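You operate a simulated robot arm through the tools that you are given. There is no shell and no other tool. Be economical: measure what you need, move in short steps, check, and stop when the job is done.

The job below is to be done with a simulated robot arm. You get a single attempt, and the scene is never put back.

JOB
Put the white jug from the bottom yellow shelf on the white plates. Put the clear jar that says "blue" from the top of the wooden counter on the black mat on the white table and the clear jar that says "green" on the ledge under the taps. Put the black tub on the second shop shelf by the passage from the bottom. Push the small white door shut. Take the small bottle on the top of the wooden counter and put it away on the top of the long workbench. Lift the delivery box lid open. Any order will do. Set down upright: white jug, clear jar, small bottle.
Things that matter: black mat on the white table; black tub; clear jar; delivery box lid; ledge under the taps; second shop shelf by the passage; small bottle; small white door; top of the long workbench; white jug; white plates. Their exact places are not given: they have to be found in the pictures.

The check looks at the end state, three seconds after you hand in, the way a careful person would. Anything else that was tipped, shoved, dropped, spilled or broken makes it a failure. Lids that push on must go on centred and level and be pressed home; caps that screw on are set level and turned clockwise until they are tight.

ROBOT AND FRAMES
A 7-joint arm with a fingered hand on a trunk, on a base that drives. Base frame: it is fixed to the floor where the robot stands at the start and does not move with it; the origin is under the middle of the robot, x ahead of it, y to its left, z up; the surface under the hand at the start is at about z = 1070. Units: mm, degrees, N and s.
With the tool pointing down near the work surface it reaches from about 120 to 700 mm from the robot's upright axis, wherever it stands. Its first joint turns from -166.0 to 166.0 degrees. Places, roughly: black mat on the white table (18x17 cm) [1460, 3460, 740]; black tub (9x9x8 cm) [500, 500, 800]; clear jar [750, 500, 1000]; delivery box lid [1800, 3400, 900]; ledge under the taps (67x21 cm) [-3620, -1200, 440]; second shop shelf by the passage [-1200, 1400, 600]; small bottle [750, 500, 1250]; small white door [2300, -500, 1200]; top of the long workbench [-8600, 500, 800]; white jug (16x16x29 cm) [500, 200, 200]; white plates (19x19x3 cm) [500, -200, 1100]. Payload 4 kg.
The tool frame sits at the grasp point between the pads (the TCP): z along the fingers, y along the line on which they close. The tips reach 26 mm beyond it. Largest opening 132 mm; the body of the gripper starts 73 mm behind the TCP. The gripper is a hand of 4 fingers: y runs from the thumb to the fingers, the wrist lies at [0, 0, -239] in the tool frame, and closing takes about 1.5 s.
Orientation is told as [roll, pitch, yaw] about the base's x, y, z axes, in that order, counted from this pose: with the fingers straight down and closing along the base's y, the tool's x points along the base's -x, its y along +y and its z along -z.

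CONTROLS
- The arm moves only by the tool apply_moves. Its argument "moves" is one flat list of numbers, 6 for each row, row after row: the shift along the base's x, y, z in units of 20 mm (1.0 is 20 mm), then the turn, a rotation vector about the base's x, y, z in units of 6 degrees (1.0 is 6 degrees). In form: [tx, ty, tz, ax, ay, az, tx, ty, tz, ax, ay, az, ...]. A call has 1 to 12 rows; each row shifts and turns the commanded pose from where the row before left it. "grip" is the finger opening in mm, from 0 to 132, set as the call begins (left out, the last holds). A call with a number of a shift or a turn outside -1 to 1 is refused whole. A row lasts 0.2 s, in which the tool goes at most 50 mm and 8.6 degrees; a call with a longer step from one row to the next is refused whole, and so is a gripper value outside its range. A pose out of reach is approached as far as the arm can. The call stops where the force on the tool passes 40 N (or 10 N more than at its start, if that is more) or the arm is blocked; 0.2 s more then pass. The fingers move at their own pace (about 72 mm/s each) and stop on an object; they squeeze with about 22 N. The grip force told is the motor's: it shows also when the fingers shut on nothing. Time passes only in rows, and 0.2 s behind the last, so rows that do not move let the fingers close. It gives the time, the measured TCP pose, the force on the tool (base axes), the opening and the grip force at its end, in the units of the frame above (readings bear some noise), with the torque about the TCP (base axes, N m) and any sound that the robot's microphone picked up, and new pictures: "show" is both (left out), scene, wrist or none.
- Cameras (640 x 400 px; columns grow to the right, rows downward): "scene" is now at [26.8, 139.8, 1583.6]; the picture's right is [-0.14, -0.99, 0.00], its down [-0.59, 0.09, -0.80] and it looks along [0.79, -0.11, -0.60] (base axes); focal length 251 px, centre (320, 200). "wrist" rides on the gripper at [68, 2, -97] in the tool frame; the picture's right is [-0.02, 1.00, 0.00], its down [-0.82, -0.02, -0.58] and it looks along [-0.58, -0.01, 0.82] (tool axes); focal length 270 px, centre (320, 200).
- move_column(by): slides the trunk up (or, below 0, down) by that many mm; the arm and the scene camera ride with it, the base frame stays. It gives what a move gives, with no picture.
- base_move(legs): drives the robot by 1 to 6 legs, each [ahead, turn to the left] in mm and degrees, along the robot's own axes; the way and the turn of a leg run together, so that a leg with both is an arc; at most 1500 mm and 180 degrees a leg. The arm and the cameras ride along, it lands a little off, and it stops where it bumps. It gives what a move gives, and a new picture of the scene camera.
- finger_targets(finger1, finger2, finger3, thumb_bend): sets how far each is bent, from 0 (flat) to 100 (curled in); at 30 the hand is open as for a grip, at 70 the pads meet at the TCP. One left out holds its place. A second passes; each finger stops where it meets its share of the squeeze, and holds until it gets a number again. A gripper value or a shape takes the hand back. It gives what a move gives, with no picture; readings hold the bend of each and the force on the fingers (four entries, about 0 where the hand has none), thumb and palm.
- set_grasp(shape): the hand has 4 fingers and takes this shape, open, in about a second: jaw (thumb against the fingers, like two jaws); tri (thumb and two fingers); tip (a fingertip pinch); poke (one finger out to press); point (the index stretched); flat (the hand flat); cup (the hand cupped); fist (a fist). The gripper value then closes the fingers along that shape, each until it touches; the sizes above hold for jaw. It gives what a move gives, with no picture.
- pan_tilt(pan, tilt): turns the head with the scene camera to pan (to the left, within 155 degrees either way) and tilt (down, from -29 to 69), counted from straight ahead of the robot. It gives what a move gives, and a new picture of the scene camera.
- probe_pixels(camera, pixels): for up to 12 pixels [column, row] of the newest picture of that camera ("zoom" is the newest enlarged one), the place [x, y, z] in the base frame of the surface seen there, good to about 3 mm. The clock stands still meanwhile.
- close_up(camera, box): a new picture of the part [left, top, right, bottom] of that camera's present view, enlarged. The clock stands still meanwhile.
- finish_job(): hands the job in; it is judged then, once.

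Keep the steps short. Do not move on a guess: measure, check each grasp and each placing, and mend mistakes. In all there are 124 turns and 260 pictures (those below and enlarged ones count). Leave the gripper open and the arm clear of the work at the hand-in unless told otherwise, and finish with a single line.

The tools are called after "Emit:" by a JSON object that holds its "op" and its "data". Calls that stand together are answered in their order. apply_moves: Moves the arm, as the interface text tells. Its arguments: {"type":"object","properties":{"moves":{"type":"array","items":{"type":"number"}},"grip":{"type":"number"},"show":{"type":"string","enum":["both","scene","wrist","none"]}},"required":["moves"]} The other tools are called the same way: move_column (by) slides the trunk up or down; set_grasp (shape) gives the hand a shape; finger_targets (finger1, finger2, finger3, thumb_bend) moves the fingers one by one; base_move (legs) drives the base; pan_tilt (pan, tilt) turns the head that bears the scene camera; probe_pixels (camera, pixels) gives the place of the surface under pixels of a picture; close_up (camera, box) takes an enlarged picture of a part of a camera's view; finish_job () hands the job in.

At the start:

```text
t: 0.0
tcp_pos: [336.4, 241.3, 1398.7]
tool_rot: [0.1, -0.3, -0.1]
contact_force: [0.2, -0.3, -0.5]
wrist_torque: [-0.03, 0.0, -0.02]
gripper_width: 131.8
finger_force: 0.1
shape: jaw
bend: [30.0, 30.0, 30.0, 30.0]
finger forces: [0.0, 0.0, 0.0, 0.0, 0.0, 0.0]
trunk travel left (down, up): [-545.0, 45.0]
robot x, y, heading: [1.9, -2.7, -0.1]
head pan, tilt: [-8.1, 36.9]
```

scene: 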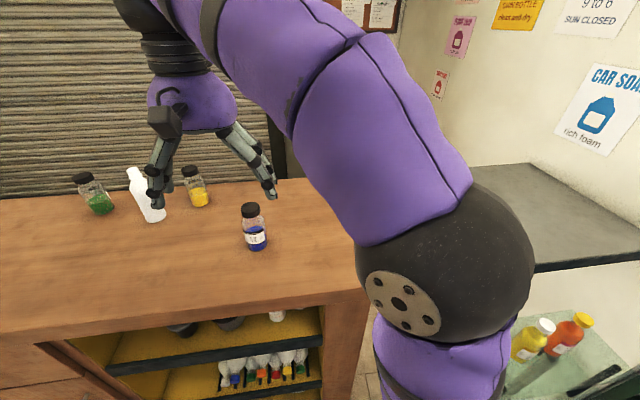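
wrist: 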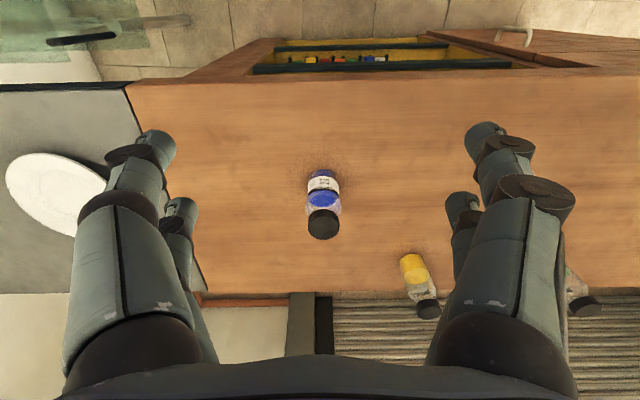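

I see the counter with the blue jar (255,230), green jar (95,195), white bottle (148,195) and yellow jar. I'll measure these first.

Emit:
{"op": "probe_pixels", "data": {"camera": "scene", "pixels": [[251, 210], [256, 238], [82, 178], [101, 205], [133, 172], [153, 215], [191, 171], [198, 200], [200, 260], [277, 316], [262, 365], [180, 330]]}}

Emit:
{"op": "close_up", "data": {"camera": "scene", "box": [60, 150, 300, 300]}}

Emit:
{"op": "close_up", "data": {"camera": "scene", "box": [60, 300, 340, 400]}}

```text
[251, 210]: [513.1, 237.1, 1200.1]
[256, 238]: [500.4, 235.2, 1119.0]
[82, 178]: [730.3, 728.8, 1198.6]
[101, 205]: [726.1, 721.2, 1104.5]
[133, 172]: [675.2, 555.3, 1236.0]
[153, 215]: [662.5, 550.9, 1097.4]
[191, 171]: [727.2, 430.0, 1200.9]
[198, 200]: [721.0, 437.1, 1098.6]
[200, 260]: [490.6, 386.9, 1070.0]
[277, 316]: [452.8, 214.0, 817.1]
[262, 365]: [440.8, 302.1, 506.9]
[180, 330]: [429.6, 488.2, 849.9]
```

```text
2.67 times, centred on (180, 225) of scene
```

zoom: 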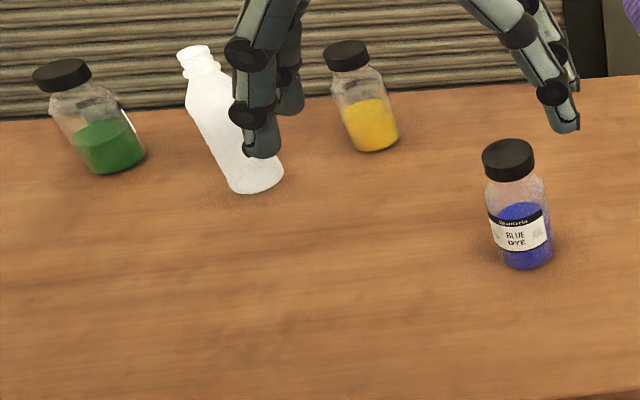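

```text
2.29 times, centred on (200, 350) of scene
```

zoom: 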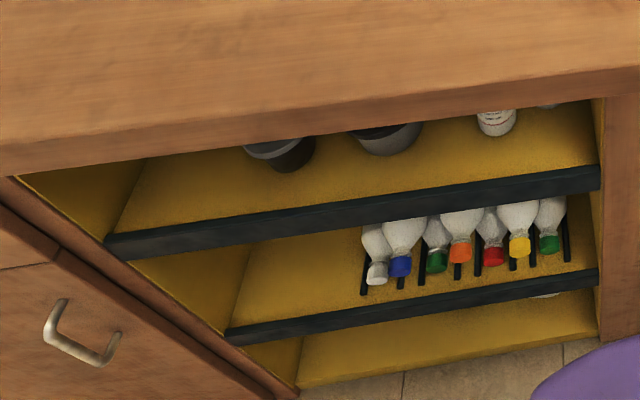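

Next I look around with the head to learn the surroundings.

Emit:
{"op": "pan_tilt", "data": {"pan": -60, "tilt": 25}}

Emit:
{"op": "pan_tilt", "data": {"pan": 60, "tilt": 20}}

Emit:
{"op": "pan_tilt", "data": {"pan": 145, "tilt": 20}}

Emit:
{"op": "pan_tilt", "data": {"pan": -145, "tilt": 20}}

```text
t: 1.2
tcp_pos: [336.0, 241.1, 1399.0]
tool_rot: [0.2, -0.2, 0.0]
contact_force: [-0.7, 0.9, 0.3]
wrist_torque: [-0.01, 0.01, 0.0]
gripper_width: 131.8
finger_force: 0.1
shape: jaw
bend: [30.0, 30.0, 30.0, 30.0]
finger forces: [0.0, 0.1, 0.0, 0.0, 0.0, 0.0]
trunk travel left (down, up): [-545.0, 45.0]
robot x, y, heading: [-0.3, -2.0, 0.1]
head pan, tilt: [-60.0, 25.0]
```

scene: 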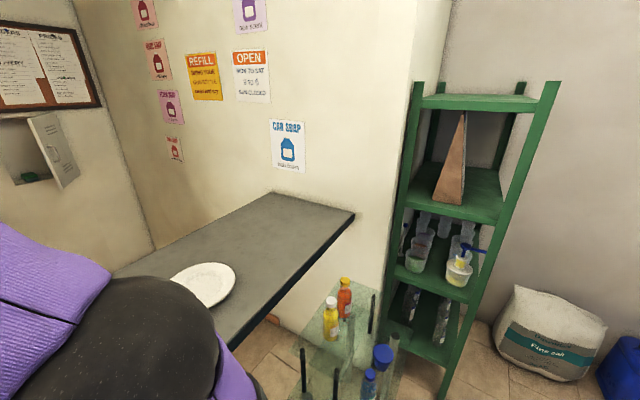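

```text
t: 3.2
tcp_pos: [335.8, 240.7, 1398.1]
tool_rot: [0.0, -0.3, 0.0]
contact_force: [-0.7, 0.2, -0.5]
wrist_torque: [0.0, 0.04, -0.03]
gripper_width: 132.0
finger_force: 0.0
shape: jaw
bend: [30.0, 30.0, 30.0, 30.0]
finger forces: [0.1, 0.0, 0.0, 0.1, 0.0, 0.0]
trunk travel left (down, up): [-545.0, 45.0]
robot x, y, heading: [-0.5, 0.8, -0.1]
head pan, tilt: [60.0, 20.0]
```

scene: 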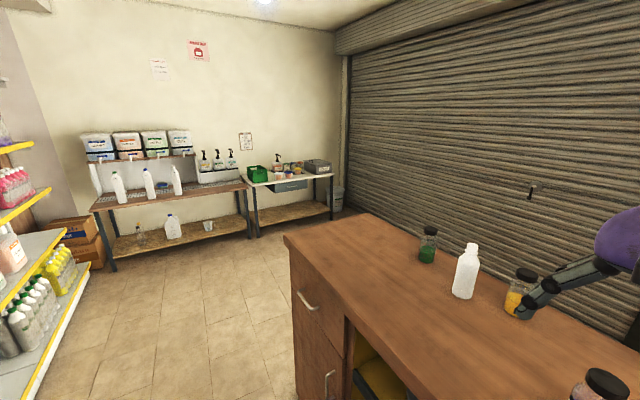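

```text
t: 4.8
tcp_pos: [336.3, 241.2, 1399.2]
tool_rot: [0.2, -0.2, 0.1]
contact_force: [0.8, -0.5, 0.3]
wrist_torque: [0.01, 0.02, 0.01]
gripper_width: 131.9
finger_force: 0.1
shape: jaw
bend: [30.0, 30.0, 30.0, 30.0]
finger forces: [0.0, 0.0, 0.0, 0.1, 0.0, 0.0]
trunk travel left (down, up): [-545.0, 45.0]
robot x, y, heading: [2.0, -0.2, -0.1]
head pan, tilt: [145.0, 20.0]
```

scene: 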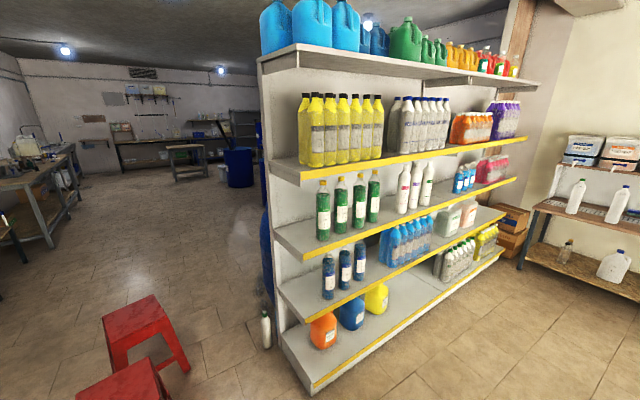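

```text
t: 8.8
tcp_pos: [335.2, 241.4, 1399.5]
tool_rot: [0.1, -0.2, 0.1]
contact_force: [-0.1, -0.1, 0.5]
wrist_torque: [-0.02, 0.01, 0.01]
gripper_width: 132.0
finger_force: 0.1
shape: jaw
bend: [30.0, 30.0, 30.0, 30.0]
finger forces: [0.1, 0.0, 0.0, 0.0, 0.0, 0.0]
trunk travel left (down, up): [-545.0, 45.0]
robot x, y, heading: [-0.7, -0.8, -0.1]
head pan, tilt: [-145.0, 20.0]
```

scene: 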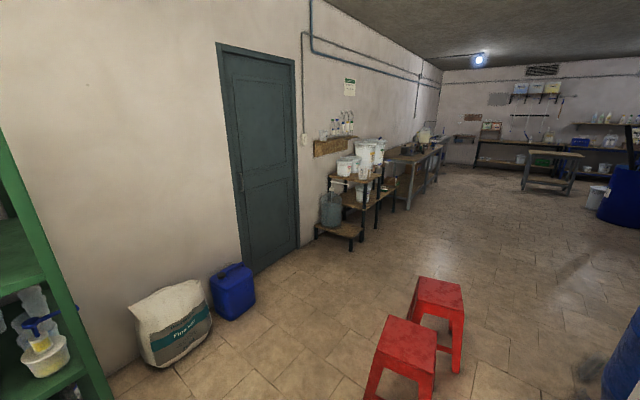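

I measure details on the right side: the white door, the grey table and the plates.

Emit:
{"op": "pan_tilt", "data": {"pan": -45, "tilt": 15}}

Emit:
{"op": "probe_pixels", "data": {"camera": "scene", "pixels": [[100, 150], [120, 120], [160, 170], [200, 250], [300, 230], [400, 300], [350, 350], [300, 350], [500, 300]]}}

Emit:
{"op": "close_up", "data": {"camera": "scene", "box": [60, 60, 300, 210]}}

Emit:
{"op": "pan_tilt", "data": {"pan": -75, "tilt": 45}}

Emit:
{"op": "pan_tilt", "data": {"pan": 55, "tilt": 5}}

Emit:
{"op": "close_up", "data": {"camera": "scene", "box": [180, 180, 420, 330]}}

```text
t: 10.5
tcp_pos: [335.8, 241.9, 1398.1]
tool_rot: [0.0, -0.1, 0.0]
contact_force: [0.4, -0.1, -0.4]
wrist_torque: [-0.01, 0.02, -0.01]
gripper_width: 131.7
finger_force: 0.1
shape: jaw
bend: [30.0, 30.0, 30.0, 30.0]
finger forces: [0.0, 0.0, 0.1, 0.0, 0.0, 0.0]
trunk travel left (down, up): [-545.0, 45.0]
robot x, y, heading: [1.0, -0.8, 0.0]
head pan, tilt: [-45.0, 15.0]
```

scene: 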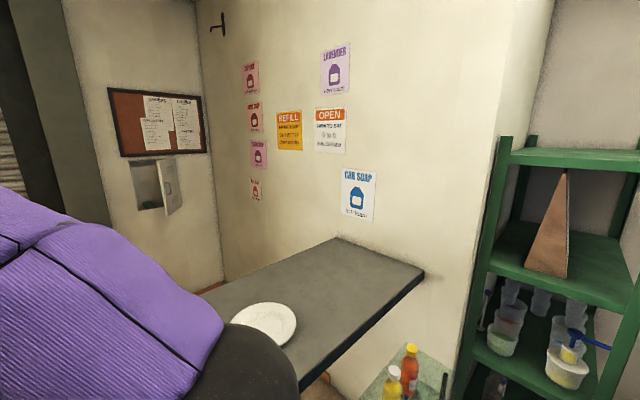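

```text
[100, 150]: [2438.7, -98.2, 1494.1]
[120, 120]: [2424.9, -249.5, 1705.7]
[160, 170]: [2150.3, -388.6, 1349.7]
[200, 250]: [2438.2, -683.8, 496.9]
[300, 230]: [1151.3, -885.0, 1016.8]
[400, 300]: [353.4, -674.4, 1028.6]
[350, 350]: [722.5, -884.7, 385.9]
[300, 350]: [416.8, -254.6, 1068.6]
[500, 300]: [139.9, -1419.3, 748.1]
```

```text
2.67 times, centred on (180, 135) of scene
```

zoom: 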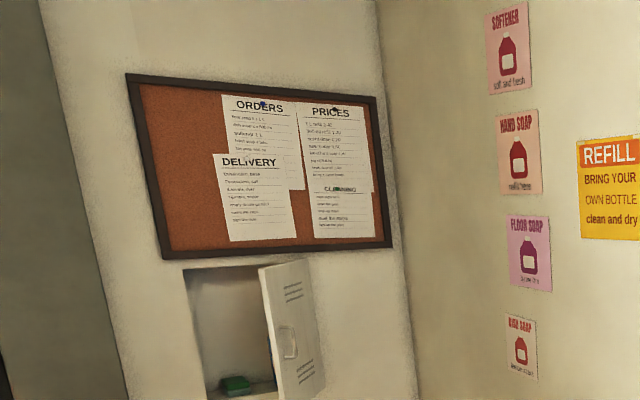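

```text
t: 11.5
tcp_pos: [335.7, 241.6, 1397.8]
tool_rot: [0.2, -0.2, 0.0]
contact_force: [0.1, -0.5, 0.4]
wrist_torque: [-0.04, -0.03, 0.02]
gripper_width: 131.7
finger_force: 0.1
shape: jaw
bend: [30.0, 30.0, 30.0, 30.0]
finger forces: [0.1, 0.1, 0.0, 0.1, 0.0, 0.0]
trunk travel left (down, up): [-545.0, 45.0]
robot x, y, heading: [-0.2, -0.9, -0.1]
head pan, tilt: [-75.0, 45.0]
```

scene: 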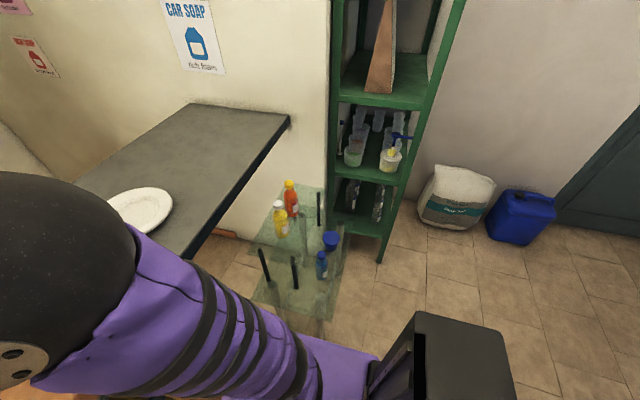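

```text
t: 13.6
tcp_pos: [336.6, 241.0, 1398.7]
tool_rot: [0.0, -0.2, 0.0]
contact_force: [0.1, -0.5, 0.4]
wrist_torque: [0.0, 0.03, 0.02]
gripper_width: 132.1
finger_force: 0.0
shape: jaw
bend: [30.0, 30.0, 30.0, 30.0]
finger forces: [0.0, 0.0, 0.0, 0.0, 0.0, 0.1]
trunk travel left (down, up): [-545.0, 45.0]
robot x, y, heading: [-0.2, -4.5, -0.2]
head pan, tilt: [55.0, 5.0]
```

scene: 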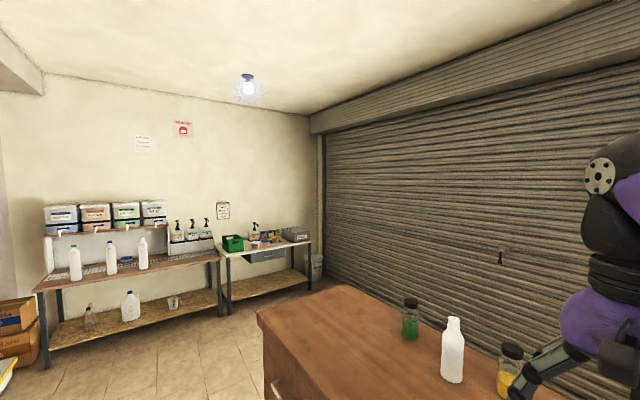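

```text
2.67 times, centred on (300, 255) of scene
```

zoom: 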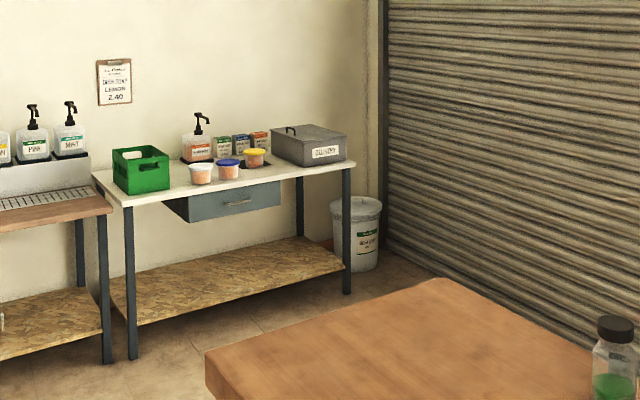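

The shelves in the counter hold the tub and jug. I back off 500 mm, lower the trunk and look into them.

Emit:
{"op": "base_move", "data": {"legs": [[-500, 0]]}}

Emit:
{"op": "move_column", "data": {"by": -500}}

Emit:
{"op": "pan_tilt", "data": {"pan": 10, "tilt": 30}}

Emit:
{"op": "pan_tilt", "data": {"pan": 40, "tilt": 30}}

```text
t: 16.5
tcp_pos: [-163.6, 242.2, 1399.1]
tool_rot: [0.2, -0.2, 0.2]
contact_force: [-0.2, -0.7, -0.1]
wrist_torque: [-0.03, -0.02, 0.02]
gripper_width: 131.8
finger_force: 0.0
shape: jaw
bend: [30.0, 30.0, 30.0, 30.0]
finger forces: [0.1, 0.1, 0.1, 0.0, 0.0, 0.0]
trunk travel left (down, up): [-545.0, 45.0]
robot x, y, heading: [-499.7, -2.2, 0.1]
head pan, tilt: [55.0, 5.0]
```

scene: 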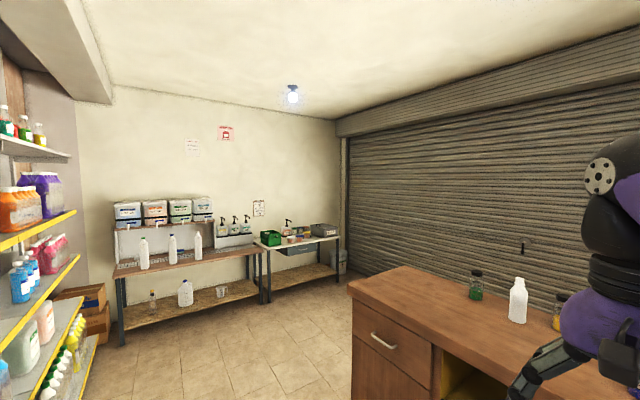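

```text
refused: -500 is not a number from -400 to 400
```

```text
t: 17.6
tcp_pos: [-165.1, 242.4, 1397.6]
tool_rot: [0.0, -0.1, 0.3]
contact_force: [-0.2, -0.6, -0.4]
wrist_torque: [0.0, 0.0, -0.02]
gripper_width: 132.2
finger_force: 0.0
shape: jaw
bend: [30.0, 30.0, 30.0, 30.0]
finger forces: [0.1, 0.0, 0.1, 0.1, 0.1, 0.0]
trunk travel left (down, up): [-545.0, 45.0]
robot x, y, heading: [-496.1, -2.7, -0.1]
head pan, tilt: [10.0, 30.0]
```

scene: 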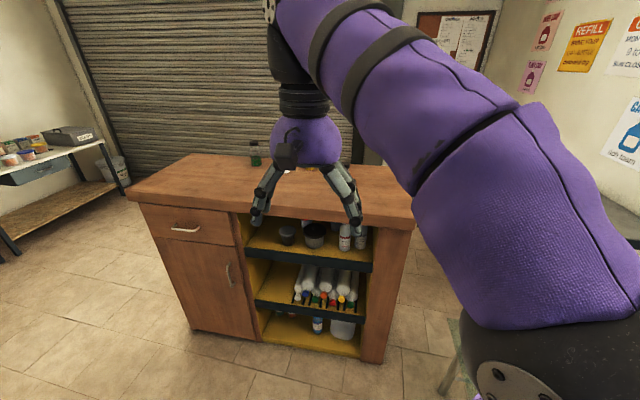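

```text
t: 18.6
tcp_pos: [-162.5, 241.7, 1399.8]
tool_rot: [0.2, -0.3, 0.2]
contact_force: [-0.7, 0.7, 0.4]
wrist_torque: [0.02, -0.04, -0.01]
gripper_width: 131.8
finger_force: 0.2
shape: jaw
bend: [30.0, 30.0, 30.0, 30.0]
finger forces: [0.1, 0.0, 0.0, 0.0, 0.0, 0.1]
trunk travel left (down, up): [-545.0, 45.0]
robot x, y, heading: [-499.4, 2.1, -0.1]
head pan, tilt: [40.0, 30.0]
```

scene: 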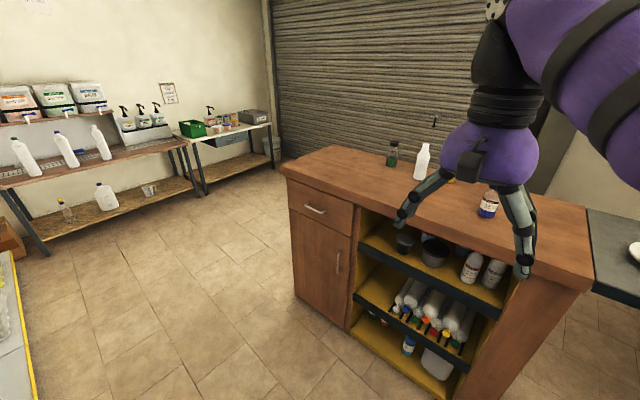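

Emit:
{"op": "move_column", "data": {"by": -400}}

Emit:
{"op": "pan_tilt", "data": {"pan": 15, "tilt": 25}}

Emit:
{"op": "close_up", "data": {"camera": "scene", "box": [200, 180, 440, 330]}}

```text
t: 22.4
tcp_pos: [-165.1, 242.3, 999.9]
tool_rot: [0.1, -0.2, 0.2]
contact_force: [0.2, -0.3, 0.4]
wrist_torque: [-0.01, 0.0, -0.03]
gripper_width: 132.1
finger_force: 0.1
shape: jaw
bend: [30.0, 30.0, 30.0, 30.0]
finger forces: [0.0, 0.0, 0.0, 0.0, 0.0, 0.0]
trunk travel left (down, up): [-145.0, 445.0]
robot x, y, heading: [-498.3, -2.8, 0.1]
head pan, tilt: [40.0, 30.0]
```

```text
t: 23.3
tcp_pos: [-164.3, 241.9, 998.2]
tool_rot: [0.1, -0.3, 0.2]
contact_force: [-0.3, 0.9, -0.9]
wrist_torque: [-0.02, -0.02, -0.02]
gripper_width: 132.1
finger_force: 0.0
shape: jaw
bend: [30.0, 30.0, 30.0, 30.0]
finger forces: [0.1, 0.1, 0.1, 0.0, 0.0, 0.0]
trunk travel left (down, up): [-145.0, 445.0]
robot x, y, heading: [-501.8, 3.4, 0.1]
head pan, tilt: [15.0, 25.0]
```

scene: 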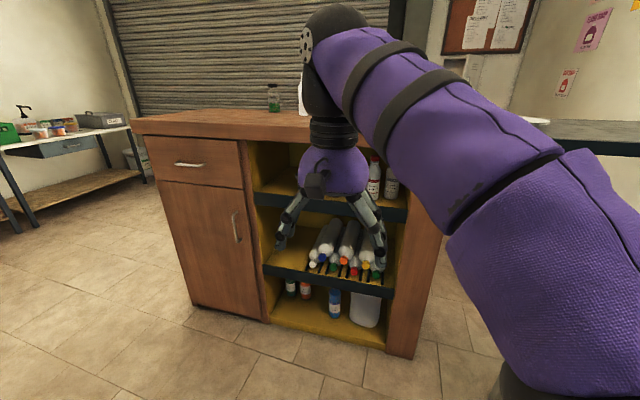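

```text
2.67 times, centred on (320, 255) of scene
```

zoom: 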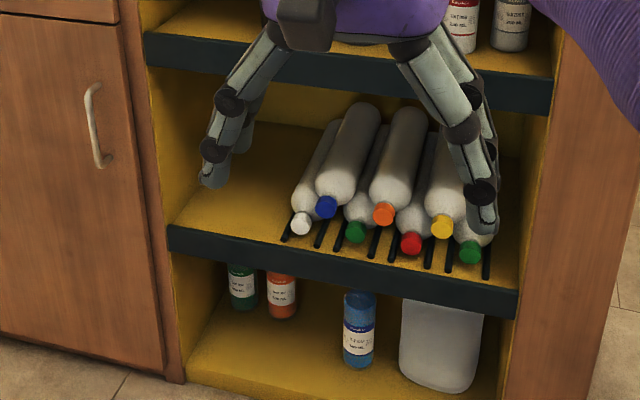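

I turn the tool to point forward (toward +x) while moving ahead and lower, to look into the shelves with the wrist camera.

Emit:
{"op": "apply_moves", "data": {"moves": [0.9, 0, -0.5, 0, -1, 0, 0.9, 0, -0.5, 0, -1, 0, 0.9, 0, -0.5, 0, -1, 0, 0.9, 0, -0.5, 0, -1, 0, 0.9, 0, -0.5, 0, -1, 0, 0.9, 0, -0.5, 0, -1, 0, 0.9, 0, -0.5, 0, -1, 0, 0.9, 0, -0.5, 0, -1, 0, 0.9, 0, -0.5, 0, -1, 0, 0.9, 0, -0.5, 0, -1, 0], "show": "both"}}

```text
t: 25.5
tcp_pos: [15.2, 240.6, 897.8]
tool_rot: [-0.1, -60.2, 0.4]
contact_force: [0.2, 0.7, -0.1]
wrist_torque: [0.05, 0.01, 0.03]
gripper_width: 132.1
finger_force: 0.1
shape: jaw
bend: [30.0, 30.0, 30.0, 30.0]
finger forces: [0.1, 0.0, 0.1, 0.0, 0.0, 0.1]
trunk travel left (down, up): [-145.0, 445.0]
robot x, y, heading: [-498.3, -4.2, 0.1]
head pan, tilt: [15.0, 25.0]
```

scene: 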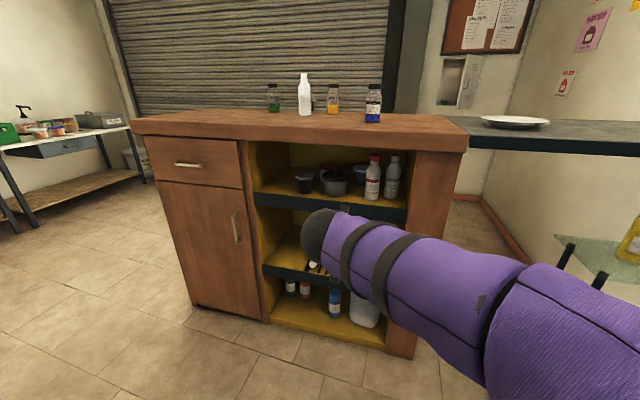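
wrist: 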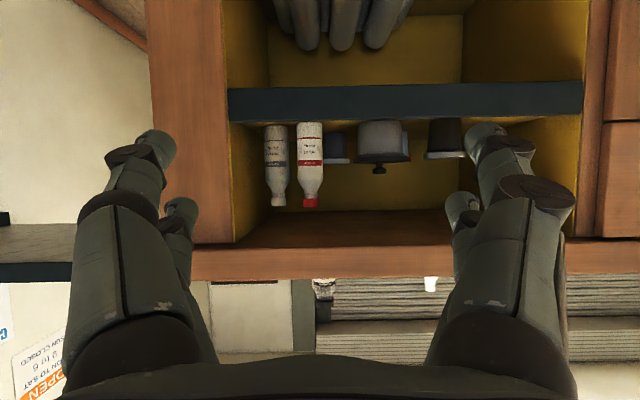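

Emit:
{"op": "close_up", "data": {"camera": "scene", "box": [240, 130, 440, 255]}}

Emit:
{"op": "probe_pixels", "data": {"camera": "zoom", "pixels": [[205, 150], [180, 155], [230, 160], [205, 185], [200, 138], [245, 205], [270, 140], [300, 170], [120, 215], [250, 225], [60, 40], [300, 70]]}}

Emit:
{"op": "probe_pixels", "data": {"camera": "wrist", "pixels": [[400, 90], [400, 112], [447, 140], [445, 155], [425, 154], [466, 152], [383, 130], [340, 150], [300, 270], [310, 235], [555, 160], [360, 140]]}}

```text
3.20 times, centred on (340, 192) of scene
```

zoom: 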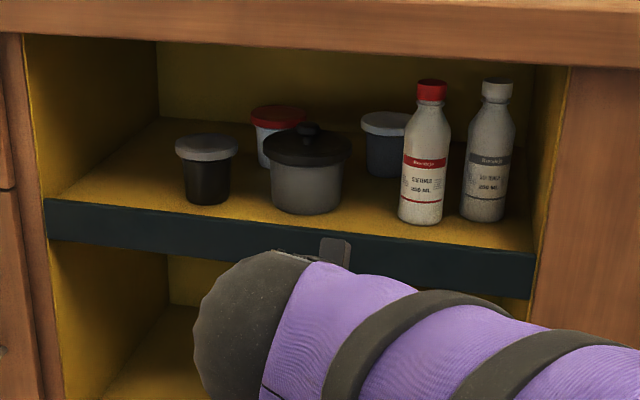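

```text
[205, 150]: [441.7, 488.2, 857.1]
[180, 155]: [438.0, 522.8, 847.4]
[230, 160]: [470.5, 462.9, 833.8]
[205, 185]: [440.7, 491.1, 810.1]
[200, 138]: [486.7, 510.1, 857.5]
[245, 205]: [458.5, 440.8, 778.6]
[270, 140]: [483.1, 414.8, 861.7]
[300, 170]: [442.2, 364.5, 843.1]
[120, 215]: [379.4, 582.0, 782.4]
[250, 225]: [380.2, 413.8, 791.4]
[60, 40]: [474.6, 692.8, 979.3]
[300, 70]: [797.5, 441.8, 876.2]
```

```text
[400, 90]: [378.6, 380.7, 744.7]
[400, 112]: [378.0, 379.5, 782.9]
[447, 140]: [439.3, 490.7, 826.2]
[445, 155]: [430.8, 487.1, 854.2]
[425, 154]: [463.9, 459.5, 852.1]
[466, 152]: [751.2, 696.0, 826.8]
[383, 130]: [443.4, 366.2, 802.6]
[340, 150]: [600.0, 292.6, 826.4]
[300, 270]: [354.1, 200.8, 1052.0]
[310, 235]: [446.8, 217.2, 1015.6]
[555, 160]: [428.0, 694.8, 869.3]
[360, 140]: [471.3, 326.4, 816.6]
```

The black tub (black body, grey lid) is centred near (475,504), top z≈857, shelf z≈778, lip top ≈793. I line the hand up sideways, tilted 40° down, before driving closer.

Emit:
{"op": "apply_moves", "data": {"moves": [-0.4, 1, 0, 0, 0.14, 0, -0.4, 1, 0, 0, 0.14, 0, -0.4, 1, 0, 0, 0.14, 0, -0.4, 1, 0, 0, 0.14, 0, -0.4, 1, 0, 0, 0.14, 0, -0.4, 1, 0, 0, 0.14, 0, -0.4, 1, 0, 0, 0.14, 0, -0.4, 1, 0, 0, 0.14, 0, -0.4, 1, 0, 0, 0.14, 0, -0.4, 1, 0, 0, 0.14, 0, -0.4, 1, 0, 0, 0.14, 0, -0.4, 1, 0, 0, 0.14, 0], "grip": 120, "show": "none"}}

Emit:
{"op": "base_move", "data": {"legs": [[370, 0]]}}

Emit:
{"op": "apply_moves", "data": {"moves": [0, 0.5, 0, 0, 0, 0, 0, 0.5, 0, 0, 0, 0], "show": "both"}}

```text
t: 28.1
tcp_pos: [-79.1, 482.6, 898.0]
tool_rot: [-0.1, -50.2, 0.4]
contact_force: [-0.5, -0.1, 0.1]
wrist_torque: [0.02, 0.01, 0.01]
gripper_width: 120.1
finger_force: 0.0
shape: jaw
bend: [46.0, 46.0, 46.0, 31.0]
finger forces: [0.0, 0.1, 0.1, 0.1, 0.0, 0.0]
trunk travel left (down, up): [-145.0, 445.0]
robot x, y, heading: [-497.4, -0.7, 0.1]
head pan, tilt: [15.0, 25.0]
```

```text
t: 30.4
tcp_pos: [287.1, 482.8, 898.7]
tool_rot: [-0.2, -50.1, 0.3]
contact_force: [0.1, 0.3, 0.2]
wrist_torque: [0.03, -0.02, 0.02]
gripper_width: 119.9
finger_force: 0.2
shape: jaw
bend: [46.0, 46.0, 46.0, 31.0]
finger forces: [0.1, 0.1, 0.1, 0.0, 0.0, 0.1]
trunk travel left (down, up): [-145.0, 445.0]
robot x, y, heading: [-133.5, 0.8, -0.4]
head pan, tilt: [15.0, 25.0]
```

scene: 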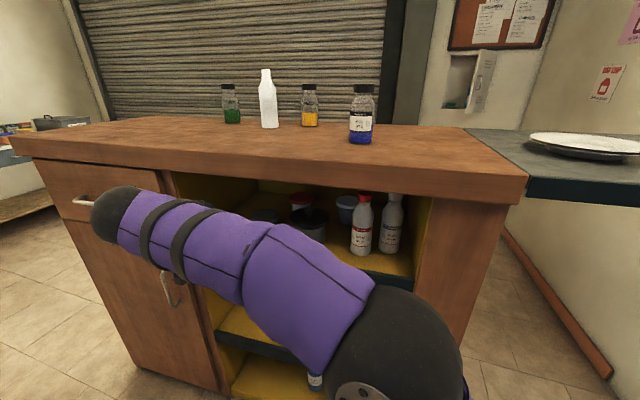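

```text
t: 31.1
tcp_pos: [288.1, 503.2, 898.4]
tool_rot: [-0.1, -50.1, 0.3]
contact_force: [-0.5, -0.1, 0.2]
wrist_torque: [0.0, 0.0, 0.06]
gripper_width: 120.2
finger_force: 0.1
shape: jaw
bend: [46.0, 46.0, 46.0, 31.0]
finger forces: [0.0, 0.1, 0.0, 0.0, 0.1, 0.1]
trunk travel left (down, up): [-145.0, 445.0]
robot x, y, heading: [-133.4, 1.8, 0.4]
head pan, tilt: [15.0, 25.0]
```

scene: 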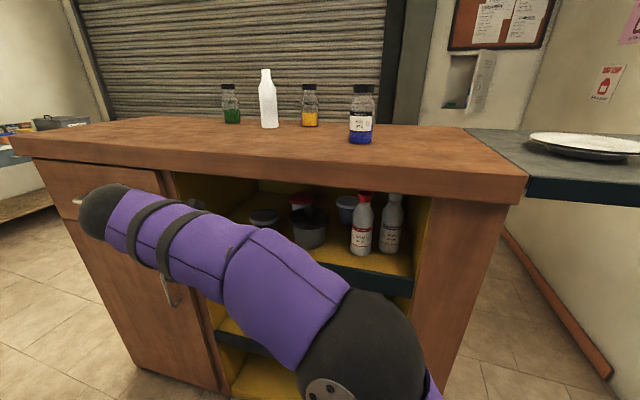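
wrist: 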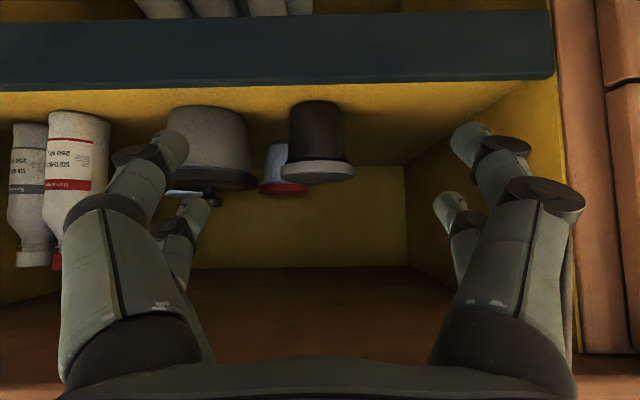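

The tub is centred in the wrist view (col ~317). I advance along a straight line to it with the fingers open.

Emit:
{"op": "apply_moves", "data": {"moves": [0.92, 0, -0.35, 0, 0, 0, 0.92, 0, -0.35, 0, 0, 0, 0.92, 0, -0.35, 0, 0, 0, 0.92, 0, -0.35, 0, 0, 0, 0.92, 0, -0.35, 0, 0, 0, 0.92, 0, -0.35, 0, 0, 0], "show": "wrist"}}

```text
t: 32.5
tcp_pos: [397.3, 502.9, 855.1]
tool_rot: [-0.1, -50.1, 0.3]
contact_force: [0.0, -0.6, -0.3]
wrist_torque: [-0.01, 0.01, 0.0]
gripper_width: 120.1
finger_force: 0.0
shape: jaw
bend: [46.0, 46.0, 46.0, 31.0]
finger forces: [0.1, 0.0, 0.1, 0.1, 0.0, 0.0]
trunk travel left (down, up): [-145.0, 445.0]
robot x, y, heading: [-133.2, 3.3, 0.1]
head pan, tilt: [15.0, 25.0]
```

wrist: 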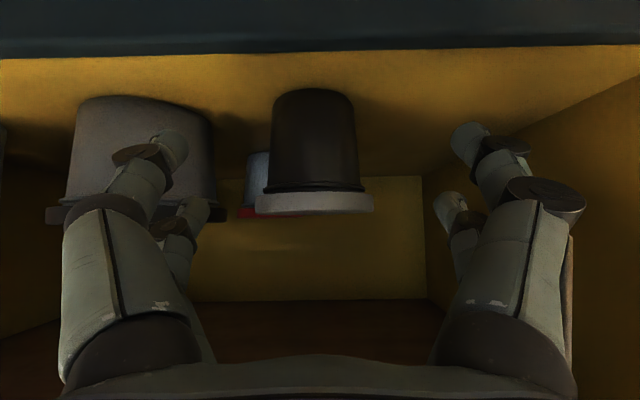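

Emit:
{"op": "probe_pixels", "data": {"camera": "wrist", "pixels": [[210, 150], [222, 212], [215, 140], [180, 148], [168, 135], [455, 140], [275, 130], [355, 130], [315, 120], [315, 205], [260, 205], [370, 203]]}}

```text
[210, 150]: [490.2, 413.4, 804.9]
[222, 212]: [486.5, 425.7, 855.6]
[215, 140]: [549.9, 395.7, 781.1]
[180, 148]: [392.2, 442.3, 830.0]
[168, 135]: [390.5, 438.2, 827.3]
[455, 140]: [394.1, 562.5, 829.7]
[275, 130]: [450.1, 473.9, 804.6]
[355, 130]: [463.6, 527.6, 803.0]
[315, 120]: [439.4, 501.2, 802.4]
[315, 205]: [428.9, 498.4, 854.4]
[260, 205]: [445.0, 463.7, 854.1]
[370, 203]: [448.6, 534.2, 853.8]
```

I narrow the opening to 106 mm for clearance from the pot (lid edge y≈426), then advance the rest.

Emit:
{"op": "apply_moves", "data": {"moves": [0, 0, 0, 0, 0, 0, 0, -0.1, 0, 0, 0, 0, 0.92, 0, -0.35, 0, 0, 0, 0.92, 0, -0.35, 0, 0, 0, 0.92, 0, -0.35, 0, 0, 0, 0.6, 0, -0.2, 0, 0, 0], "grip": 106, "show": "wrist"}}

```text
t: 33.9
tcp_pos: [463.0, 501.0, 830.3]
tool_rot: [-0.1, -50.2, 0.2]
contact_force: [0.6, -1.0, 0.0]
wrist_torque: [0.01, -0.03, -0.02]
gripper_width: 106.1
finger_force: 0.1
shape: jaw
bend: [59.0, 59.0, 59.0, 44.0]
finger forces: [0.1, 0.1, 0.0, 0.0, 0.0, 0.0]
trunk travel left (down, up): [-145.0, 445.0]
robot x, y, heading: [-132.5, 0.2, 0.2]
head pan, tilt: [15.0, 25.0]
```

wrist: 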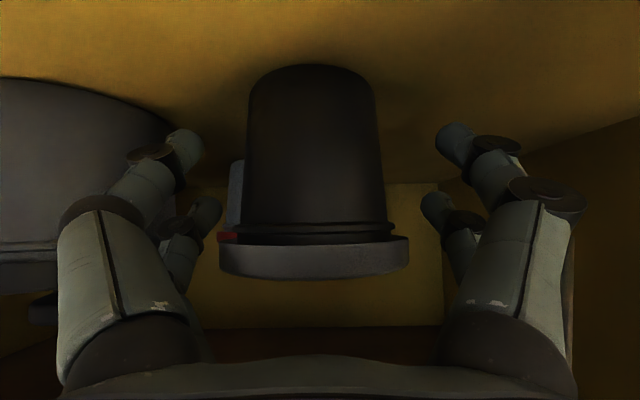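

Emit:
{"op": "apply_moves", "data": {"moves": [0.5, 0, -0.3, 0, 0, 0, 0, 0, 0, 0, 0, 0], "show": "none"}}

Emit:
{"op": "apply_moves", "data": {"moves": [0, 0, 0, 0, 0, 0, 0, 0, 0, 0, 0, 0, 0, 0, 0, 0, 0, 0, 0, 0, 0, 0, 0, 0, 0, 0, 0, 0, 0, 0, 0, 0, 0, 0, 0, 0, 0, 0, 0, 0, 0, 0], "grip": 50, "show": "wrist"}}

```text
t: 34.5
tcp_pos: [475.0, 500.3, 822.1]
tool_rot: [-0.1, -50.1, 0.3]
contact_force: [-0.6, 0.4, 0.0]
wrist_torque: [0.01, -0.02, 0.0]
gripper_width: 106.1
finger_force: 0.1
shape: jaw
bend: [59.0, 59.0, 59.0, 44.0]
finger forces: [0.0, 0.1, 0.0, 0.0, 0.0, 0.0]
trunk travel left (down, up): [-145.0, 445.0]
robot x, y, heading: [-135.6, 0.5, 0.1]
head pan, tilt: [15.0, 25.0]
```

```text
t: 36.0
tcp_pos: [474.1, 501.2, 824.1]
tool_rot: [0.0, -50.1, 0.3]
contact_force: [0.4, -0.2, -0.5]
wrist_torque: [0.0, 0.01, 0.02]
gripper_width: 46.4
finger_force: 21.6
shape: jaw
bend: [74.0, 74.0, 74.0, 70.0]
finger forces: [19.9, 20.8, 20.7, 0.0, 20.2, 0.0]
trunk travel left (down, up): [-145.0, 445.0]
robot x, y, heading: [-133.5, 4.4, 0.1]
head pan, tilt: [15.0, 25.0]
```

wrist: 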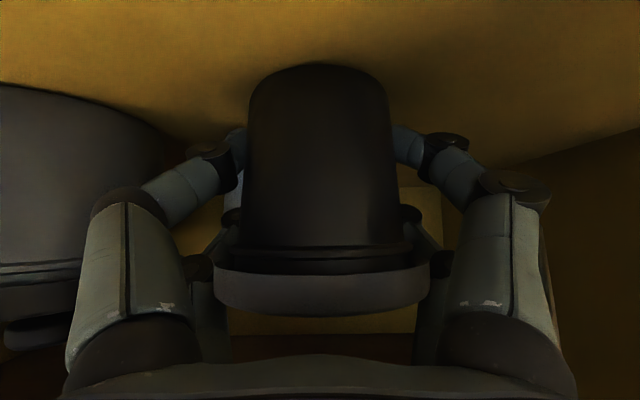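

Held (≈20 N on every finger). I lift slightly and back out.

Emit:
{"op": "apply_moves", "data": {"moves": [0, 0, 0.5, 0, 0, 0, 0, 0, 0.5, 0, 0, 0, 0, 0, 0.5, 0, 0, 0, 0, 0, 0.5, 0, 0, 0, -0.5, 0, 0.2, 0, 0, 0, -0.9, 0, 0.2, 0, 0, 0, -0.9, 0, 0.2, 0, 0, 0, -0.9, 0, 0, 0, 0, 0, -0.9, 0, 0, 0, 0, 0, -0.9, 0, 0, 0, 0, 0, -0.9, 0, 0, 0, 0, 0], "show": "both"}}

```text
t: 38.5
tcp_pos: [356.4, 498.9, 876.7]
tool_rot: [0.0, -50.1, 0.3]
contact_force: [0.3, -0.5, -0.2]
wrist_torque: [0.0, 0.02, 0.01]
gripper_width: 46.1
finger_force: 22.1
shape: jaw
bend: [74.0, 74.0, 74.0, 70.0]
finger forces: [19.8, 21.0, 21.0, 0.0, 19.9, 0.1]
trunk travel left (down, up): [-145.0, 445.0]
robot x, y, heading: [-137.0, 0.9, -0.1]
head pan, tilt: [15.0, 25.0]
```

scene: 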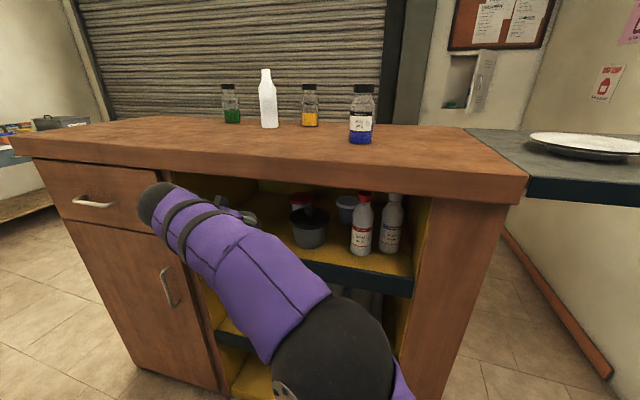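
wrist: 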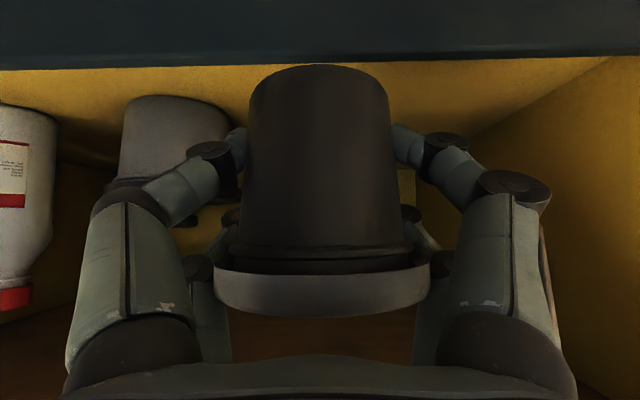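

Now back away from the counter and look at the shop shelf.

Emit:
{"op": "base_move", "data": {"legs": [[-350, 0]]}}

Emit:
{"op": "pan_tilt", "data": {"pan": 115, "tilt": 15}}

Emit:
{"op": "probe_pixels", "data": {"camera": "scene", "pixels": [[100, 330], [150, 330], [200, 330], [300, 330], [300, 250], [200, 260], [100, 260], [400, 300], [300, 200], [400, 200], [60, 380], [30, 250]]}}

```text
t: 40.7
tcp_pos: [-2.3, 500.7, 876.2]
tool_rot: [-0.2, -50.1, 0.4]
contact_force: [1.0, -0.3, -0.2]
wrist_torque: [0.02, -0.02, 0.03]
gripper_width: 46.0
finger_force: 22.0
shape: jaw
bend: [74.0, 74.0, 74.0, 70.0]
finger forces: [19.8, 21.0, 21.0, 0.0, 20.0, 0.0]
trunk travel left (down, up): [-145.0, 445.0]
robot x, y, heading: [-486.9, 1.2, 0.4]
head pan, tilt: [15.0, 25.0]
```

scene: 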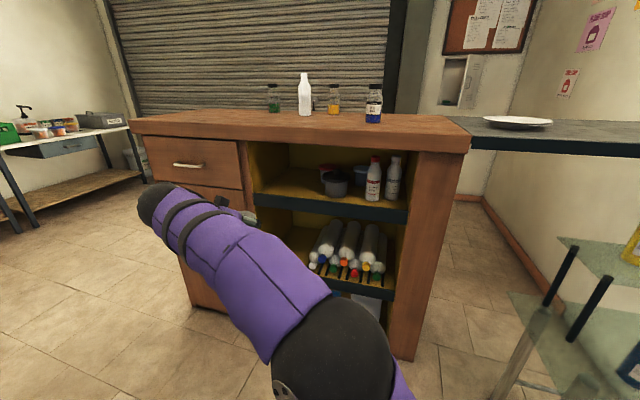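

```text
t: 42.5
tcp_pos: [-1.4, 502.4, 875.8]
tool_rot: [0.0, -50.0, 0.5]
contact_force: [0.0, -0.1, -0.5]
wrist_torque: [-0.04, 0.0, -0.01]
gripper_width: 46.4
finger_force: 21.9
shape: jaw
bend: [74.0, 74.0, 74.0, 70.0]
finger forces: [19.8, 21.1, 21.0, 0.0, 20.1, 0.1]
trunk travel left (down, up): [-145.0, 445.0]
robot x, y, heading: [-487.9, -3.2, 0.2]
head pan, tilt: [115.0, 15.0]
```

scene: 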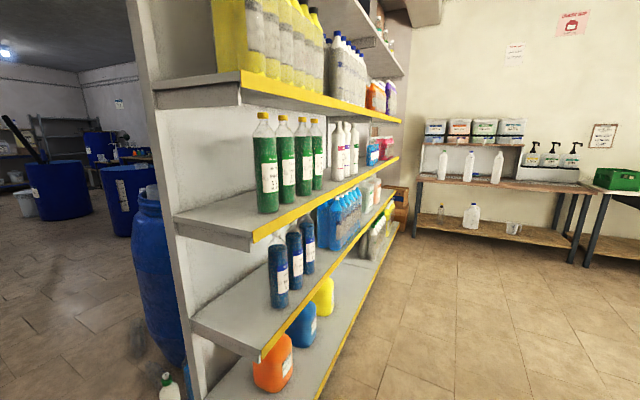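

```text
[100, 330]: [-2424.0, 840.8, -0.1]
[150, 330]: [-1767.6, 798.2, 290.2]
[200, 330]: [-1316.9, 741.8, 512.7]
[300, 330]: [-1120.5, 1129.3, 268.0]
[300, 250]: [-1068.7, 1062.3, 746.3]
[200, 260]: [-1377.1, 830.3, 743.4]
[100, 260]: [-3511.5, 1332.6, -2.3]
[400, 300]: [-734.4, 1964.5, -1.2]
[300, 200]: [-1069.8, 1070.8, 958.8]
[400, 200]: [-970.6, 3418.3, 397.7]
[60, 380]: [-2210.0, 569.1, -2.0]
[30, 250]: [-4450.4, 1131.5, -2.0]
```

Emit:
{"op": "close_up", "data": {"camera": "scene", "box": [180, 180, 420, 370]}}

Emit:
{"op": "probe_pixels", "data": {"camera": "scene", "pixels": [[262, 358], [240, 335], [230, 300], [262, 305], [279, 300], [279, 245], [330, 285], [250, 245], [262, 238], [310, 210], [205, 200], [222, 320]]}}

```text
2.11 times, centred on (300, 275) of scene
```

zoom: 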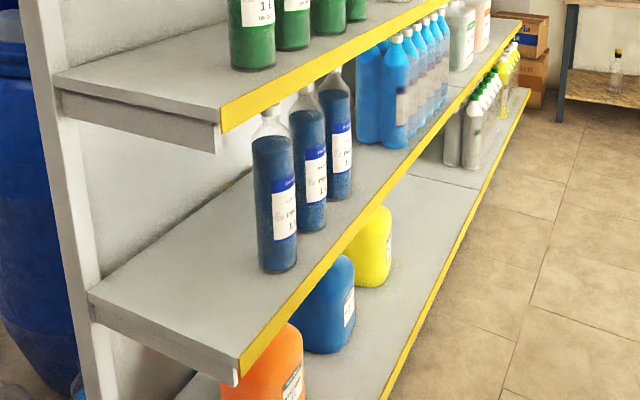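

```text
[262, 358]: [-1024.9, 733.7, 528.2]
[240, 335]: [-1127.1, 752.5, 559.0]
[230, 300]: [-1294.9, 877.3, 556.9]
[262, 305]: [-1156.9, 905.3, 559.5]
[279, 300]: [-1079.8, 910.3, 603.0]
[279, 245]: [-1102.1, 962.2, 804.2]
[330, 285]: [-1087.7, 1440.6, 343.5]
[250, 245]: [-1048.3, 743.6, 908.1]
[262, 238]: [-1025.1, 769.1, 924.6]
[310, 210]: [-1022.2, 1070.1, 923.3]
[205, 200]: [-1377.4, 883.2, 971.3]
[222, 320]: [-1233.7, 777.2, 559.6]
```

The second shelf is at z≈559, front edge x≈-1022, end y≈735, first bottle starting around y≈895. Free spot ≈(-1120, 805). I pull the arm in front of the robot, then drive round to face the shelf.

Emit:
{"op": "apply_moves", "data": {"moves": [0, -1, 0, 0, 0, 0, 0, -1, 0, 0, 0, 0, 0, -1, 0, 0, 0, 0, 0, -1, 0, 0, 0, 0, 0, -1, 0, 0, 0, 0, 0, -1, 0, 0, 0, 0, 0, -1, 0, 0, 0, 0, 0, -1, 0, 0, 0, 0, 0, -1, 0, 0, 0, 0, 0, -1, 0, 0, 0, 0, 0, -1, 0, 0, 0, 0, 0, -1, 0, 0, 0, 0], "show": "none"}}

Emit:
{"op": "apply_moves", "data": {"moves": [0, -1, 0, 0, 0, 0, 0, -1, 0, 0, 0, 0, 0, -1, 0, 0, 0, 0, 0, -1, 0, 0, 0, 0, 0, -1, 0, 0, 0, 0, 0, -1, 0, 0, 0, 0, 0, -1, 0, 0, 0, 0, 0, -1, 0, 0, 0, 0], "show": "none"}}

Emit:
{"op": "base_move", "data": {"legs": [[150, 0], [0, 90], [900, 0], [0, 90]]}}

Emit:
{"op": "pan_tilt", "data": {"pan": 15, "tilt": 35}}

```text
t: 45.1
tcp_pos: [-3.1, 260.3, 877.3]
tool_rot: [-0.1, -50.1, 0.6]
contact_force: [0.5, -0.8, -0.4]
wrist_torque: [-0.01, 0.03, -0.03]
gripper_width: 46.2
finger_force: 21.7
shape: jaw
bend: [74.0, 74.0, 74.0, 70.0]
finger forces: [19.7, 21.6, 21.2, 0.0, 19.9, 0.1]
trunk travel left (down, up): [-145.0, 445.0]
robot x, y, heading: [-485.7, 0.9, 0.3]
head pan, tilt: [115.0, 15.0]
```

```text
t: 46.9
tcp_pos: [-3.0, 103.6, 876.5]
tool_rot: [0.0, -50.1, 0.4]
contact_force: [-0.3, 0.7, 0.2]
wrist_torque: [-0.01, 0.02, 0.01]
gripper_width: 45.9
finger_force: 21.9
shape: jaw
bend: [74.0, 74.0, 74.0, 70.0]
finger forces: [19.2, 22.1, 21.0, 0.0, 18.6, 0.0]
trunk travel left (down, up): [-145.0, 445.0]
robot x, y, heading: [-487.0, -2.4, 0.3]
head pan, tilt: [115.0, 15.0]
```

```text
t: 60.9
tcp_pos: [-836.2, 805.3, 876.3]
tool_rot: [-0.1, -50.1, 177.7]
contact_force: [0.9, 0.0, -0.7]
wrist_torque: [0.0, 0.0, -0.03]
gripper_width: 46.0
finger_force: 22.2
shape: jaw
bend: [74.0, 74.0, 74.0, 70.0]
finger forces: [20.3, 22.6, 22.0, 0.1, 20.6, 0.0]
trunk travel left (down, up): [-145.0, 445.0]
robot x, y, heading: [-347.6, 887.2, 177.4]
head pan, tilt: [115.0, 15.0]
```

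scene: 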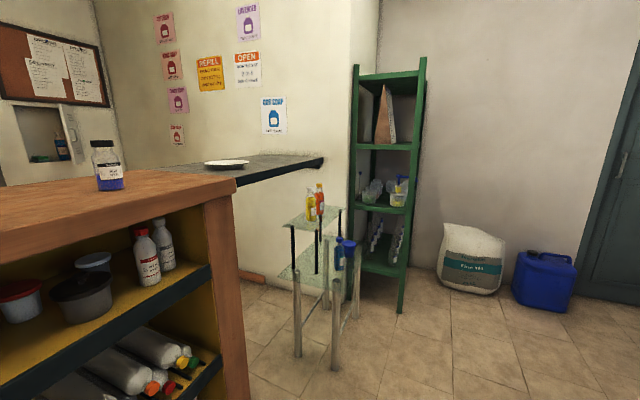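

```text
t: 62.6
tcp_pos: [-837.1, 804.6, 875.6]
tool_rot: [-0.1, -50.1, 177.7]
contact_force: [0.8, 0.6, 0.4]
wrist_torque: [0.03, 0.0, 0.01]
gripper_width: 45.8
finger_force: 22.1
shape: jaw
bend: [74.0, 74.0, 74.0, 70.0]
finger forces: [20.2, 22.6, 21.9, 0.0, 20.6, 0.0]
trunk travel left (down, up): [-145.0, 445.0]
robot x, y, heading: [-347.8, 882.3, 177.7]
head pan, tilt: [15.0, 35.0]
```

scene: 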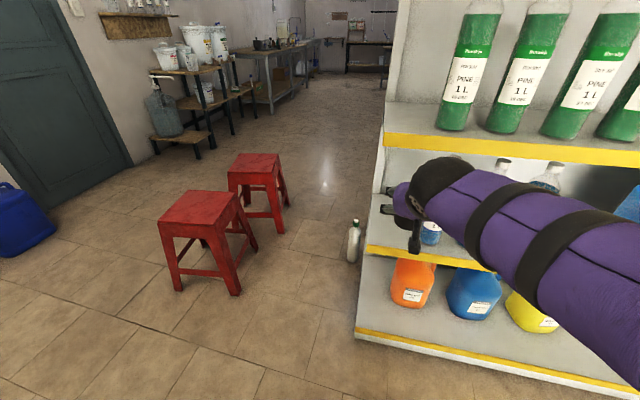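

At (-837,805). I lower 240 mm in front of the shelf and look.

Emit:
{"op": "move_column", "data": {"by": -130}}

Emit:
{"op": "apply_moves", "data": {"moves": [0, 0, -1, 0, 0, 0, 0, 0, -1, 0, 0, 0, 0, 0, -1, 0, 0, 0, 0, 0, -1, 0, 0, 0, 0, 0, -1, 0, 0, 0, 0, 0, -0.6, 0, 0, 0], "show": "wrist"}}

Emit:
{"op": "probe_pixels", "data": {"camera": "wrist", "pixels": [[100, 100], [60, 150], [320, 50], [500, 60], [550, 100], [600, 150], [180, 110], [450, 40], [320, 20], [620, 60]]}}

```text
t: 64.2
tcp_pos: [-835.7, 804.3, 744.4]
tool_rot: [-0.1, -50.1, 177.8]
contact_force: [0.2, -0.8, -0.2]
wrist_torque: [0.0, 0.01, 0.02]
gripper_width: 45.9
finger_force: 21.5
shape: jaw
bend: [74.0, 74.0, 74.0, 70.0]
finger forces: [20.3, 22.6, 21.9, 0.0, 20.6, 0.0]
trunk travel left (down, up): [-15.0, 575.0]
robot x, y, heading: [-348.4, 885.5, 177.7]
head pan, tilt: [15.0, 35.0]
```

```text
t: 65.6
tcp_pos: [-835.3, 804.9, 633.3]
tool_rot: [-0.1, -50.1, 177.9]
contact_force: [0.3, 0.2, -0.1]
wrist_torque: [0.01, -0.01, 0.01]
gripper_width: 46.1
finger_force: 21.6
shape: jaw
bend: [74.0, 74.0, 74.0, 70.0]
finger forces: [20.4, 23.0, 22.5, 0.1, 20.5, 0.0]
trunk travel left (down, up): [-15.0, 575.0]
robot x, y, heading: [-345.2, 880.9, 177.4]
head pan, tilt: [15.0, 35.0]
```

wrist: 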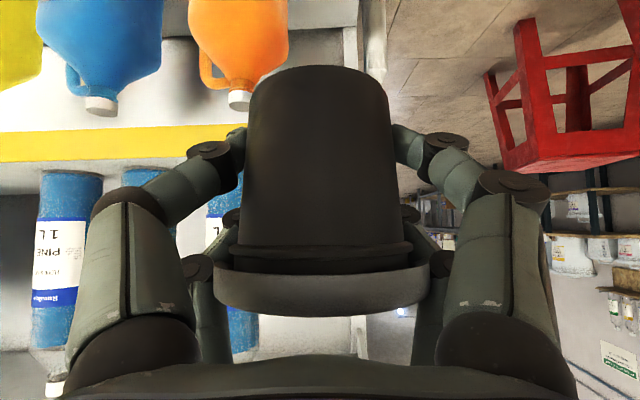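

```text
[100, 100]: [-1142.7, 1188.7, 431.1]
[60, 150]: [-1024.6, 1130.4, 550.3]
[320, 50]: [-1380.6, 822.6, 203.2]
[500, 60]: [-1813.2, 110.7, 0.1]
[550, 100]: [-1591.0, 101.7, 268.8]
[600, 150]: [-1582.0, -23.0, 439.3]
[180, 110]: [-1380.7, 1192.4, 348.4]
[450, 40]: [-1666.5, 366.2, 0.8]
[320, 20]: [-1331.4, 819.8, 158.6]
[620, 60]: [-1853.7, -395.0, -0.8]
```

Emit:
{"op": "probe_pixels", "data": {"camera": "wrist", "pixels": [[240, 330], [256, 335], [215, 205], [228, 320], [350, 340], [363, 340], [210, 170], [380, 30], [362, 40], [402, 60]]}}

Emit:
{"op": "close_up", "data": {"camera": "wrist", "box": [160, 100, 460, 380]}}

```text
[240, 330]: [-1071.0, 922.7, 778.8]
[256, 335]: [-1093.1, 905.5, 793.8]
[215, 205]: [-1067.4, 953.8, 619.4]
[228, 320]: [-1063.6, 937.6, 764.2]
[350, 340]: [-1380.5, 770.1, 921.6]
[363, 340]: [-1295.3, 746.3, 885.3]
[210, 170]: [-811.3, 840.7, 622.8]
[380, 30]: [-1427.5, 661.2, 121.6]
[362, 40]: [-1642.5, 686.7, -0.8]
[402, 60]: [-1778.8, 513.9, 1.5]
```

```text
1.43 times, centred on (310, 240) of wrist
```

zoom: 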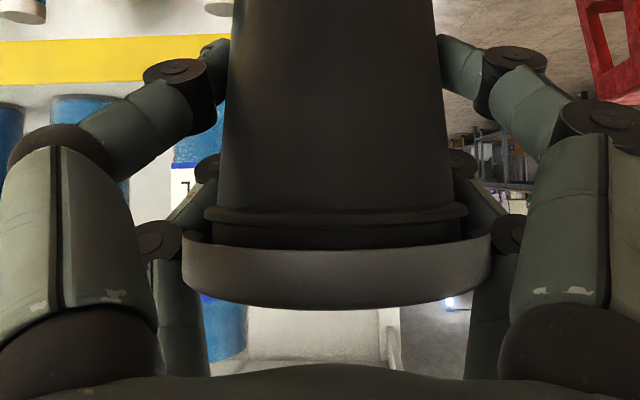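

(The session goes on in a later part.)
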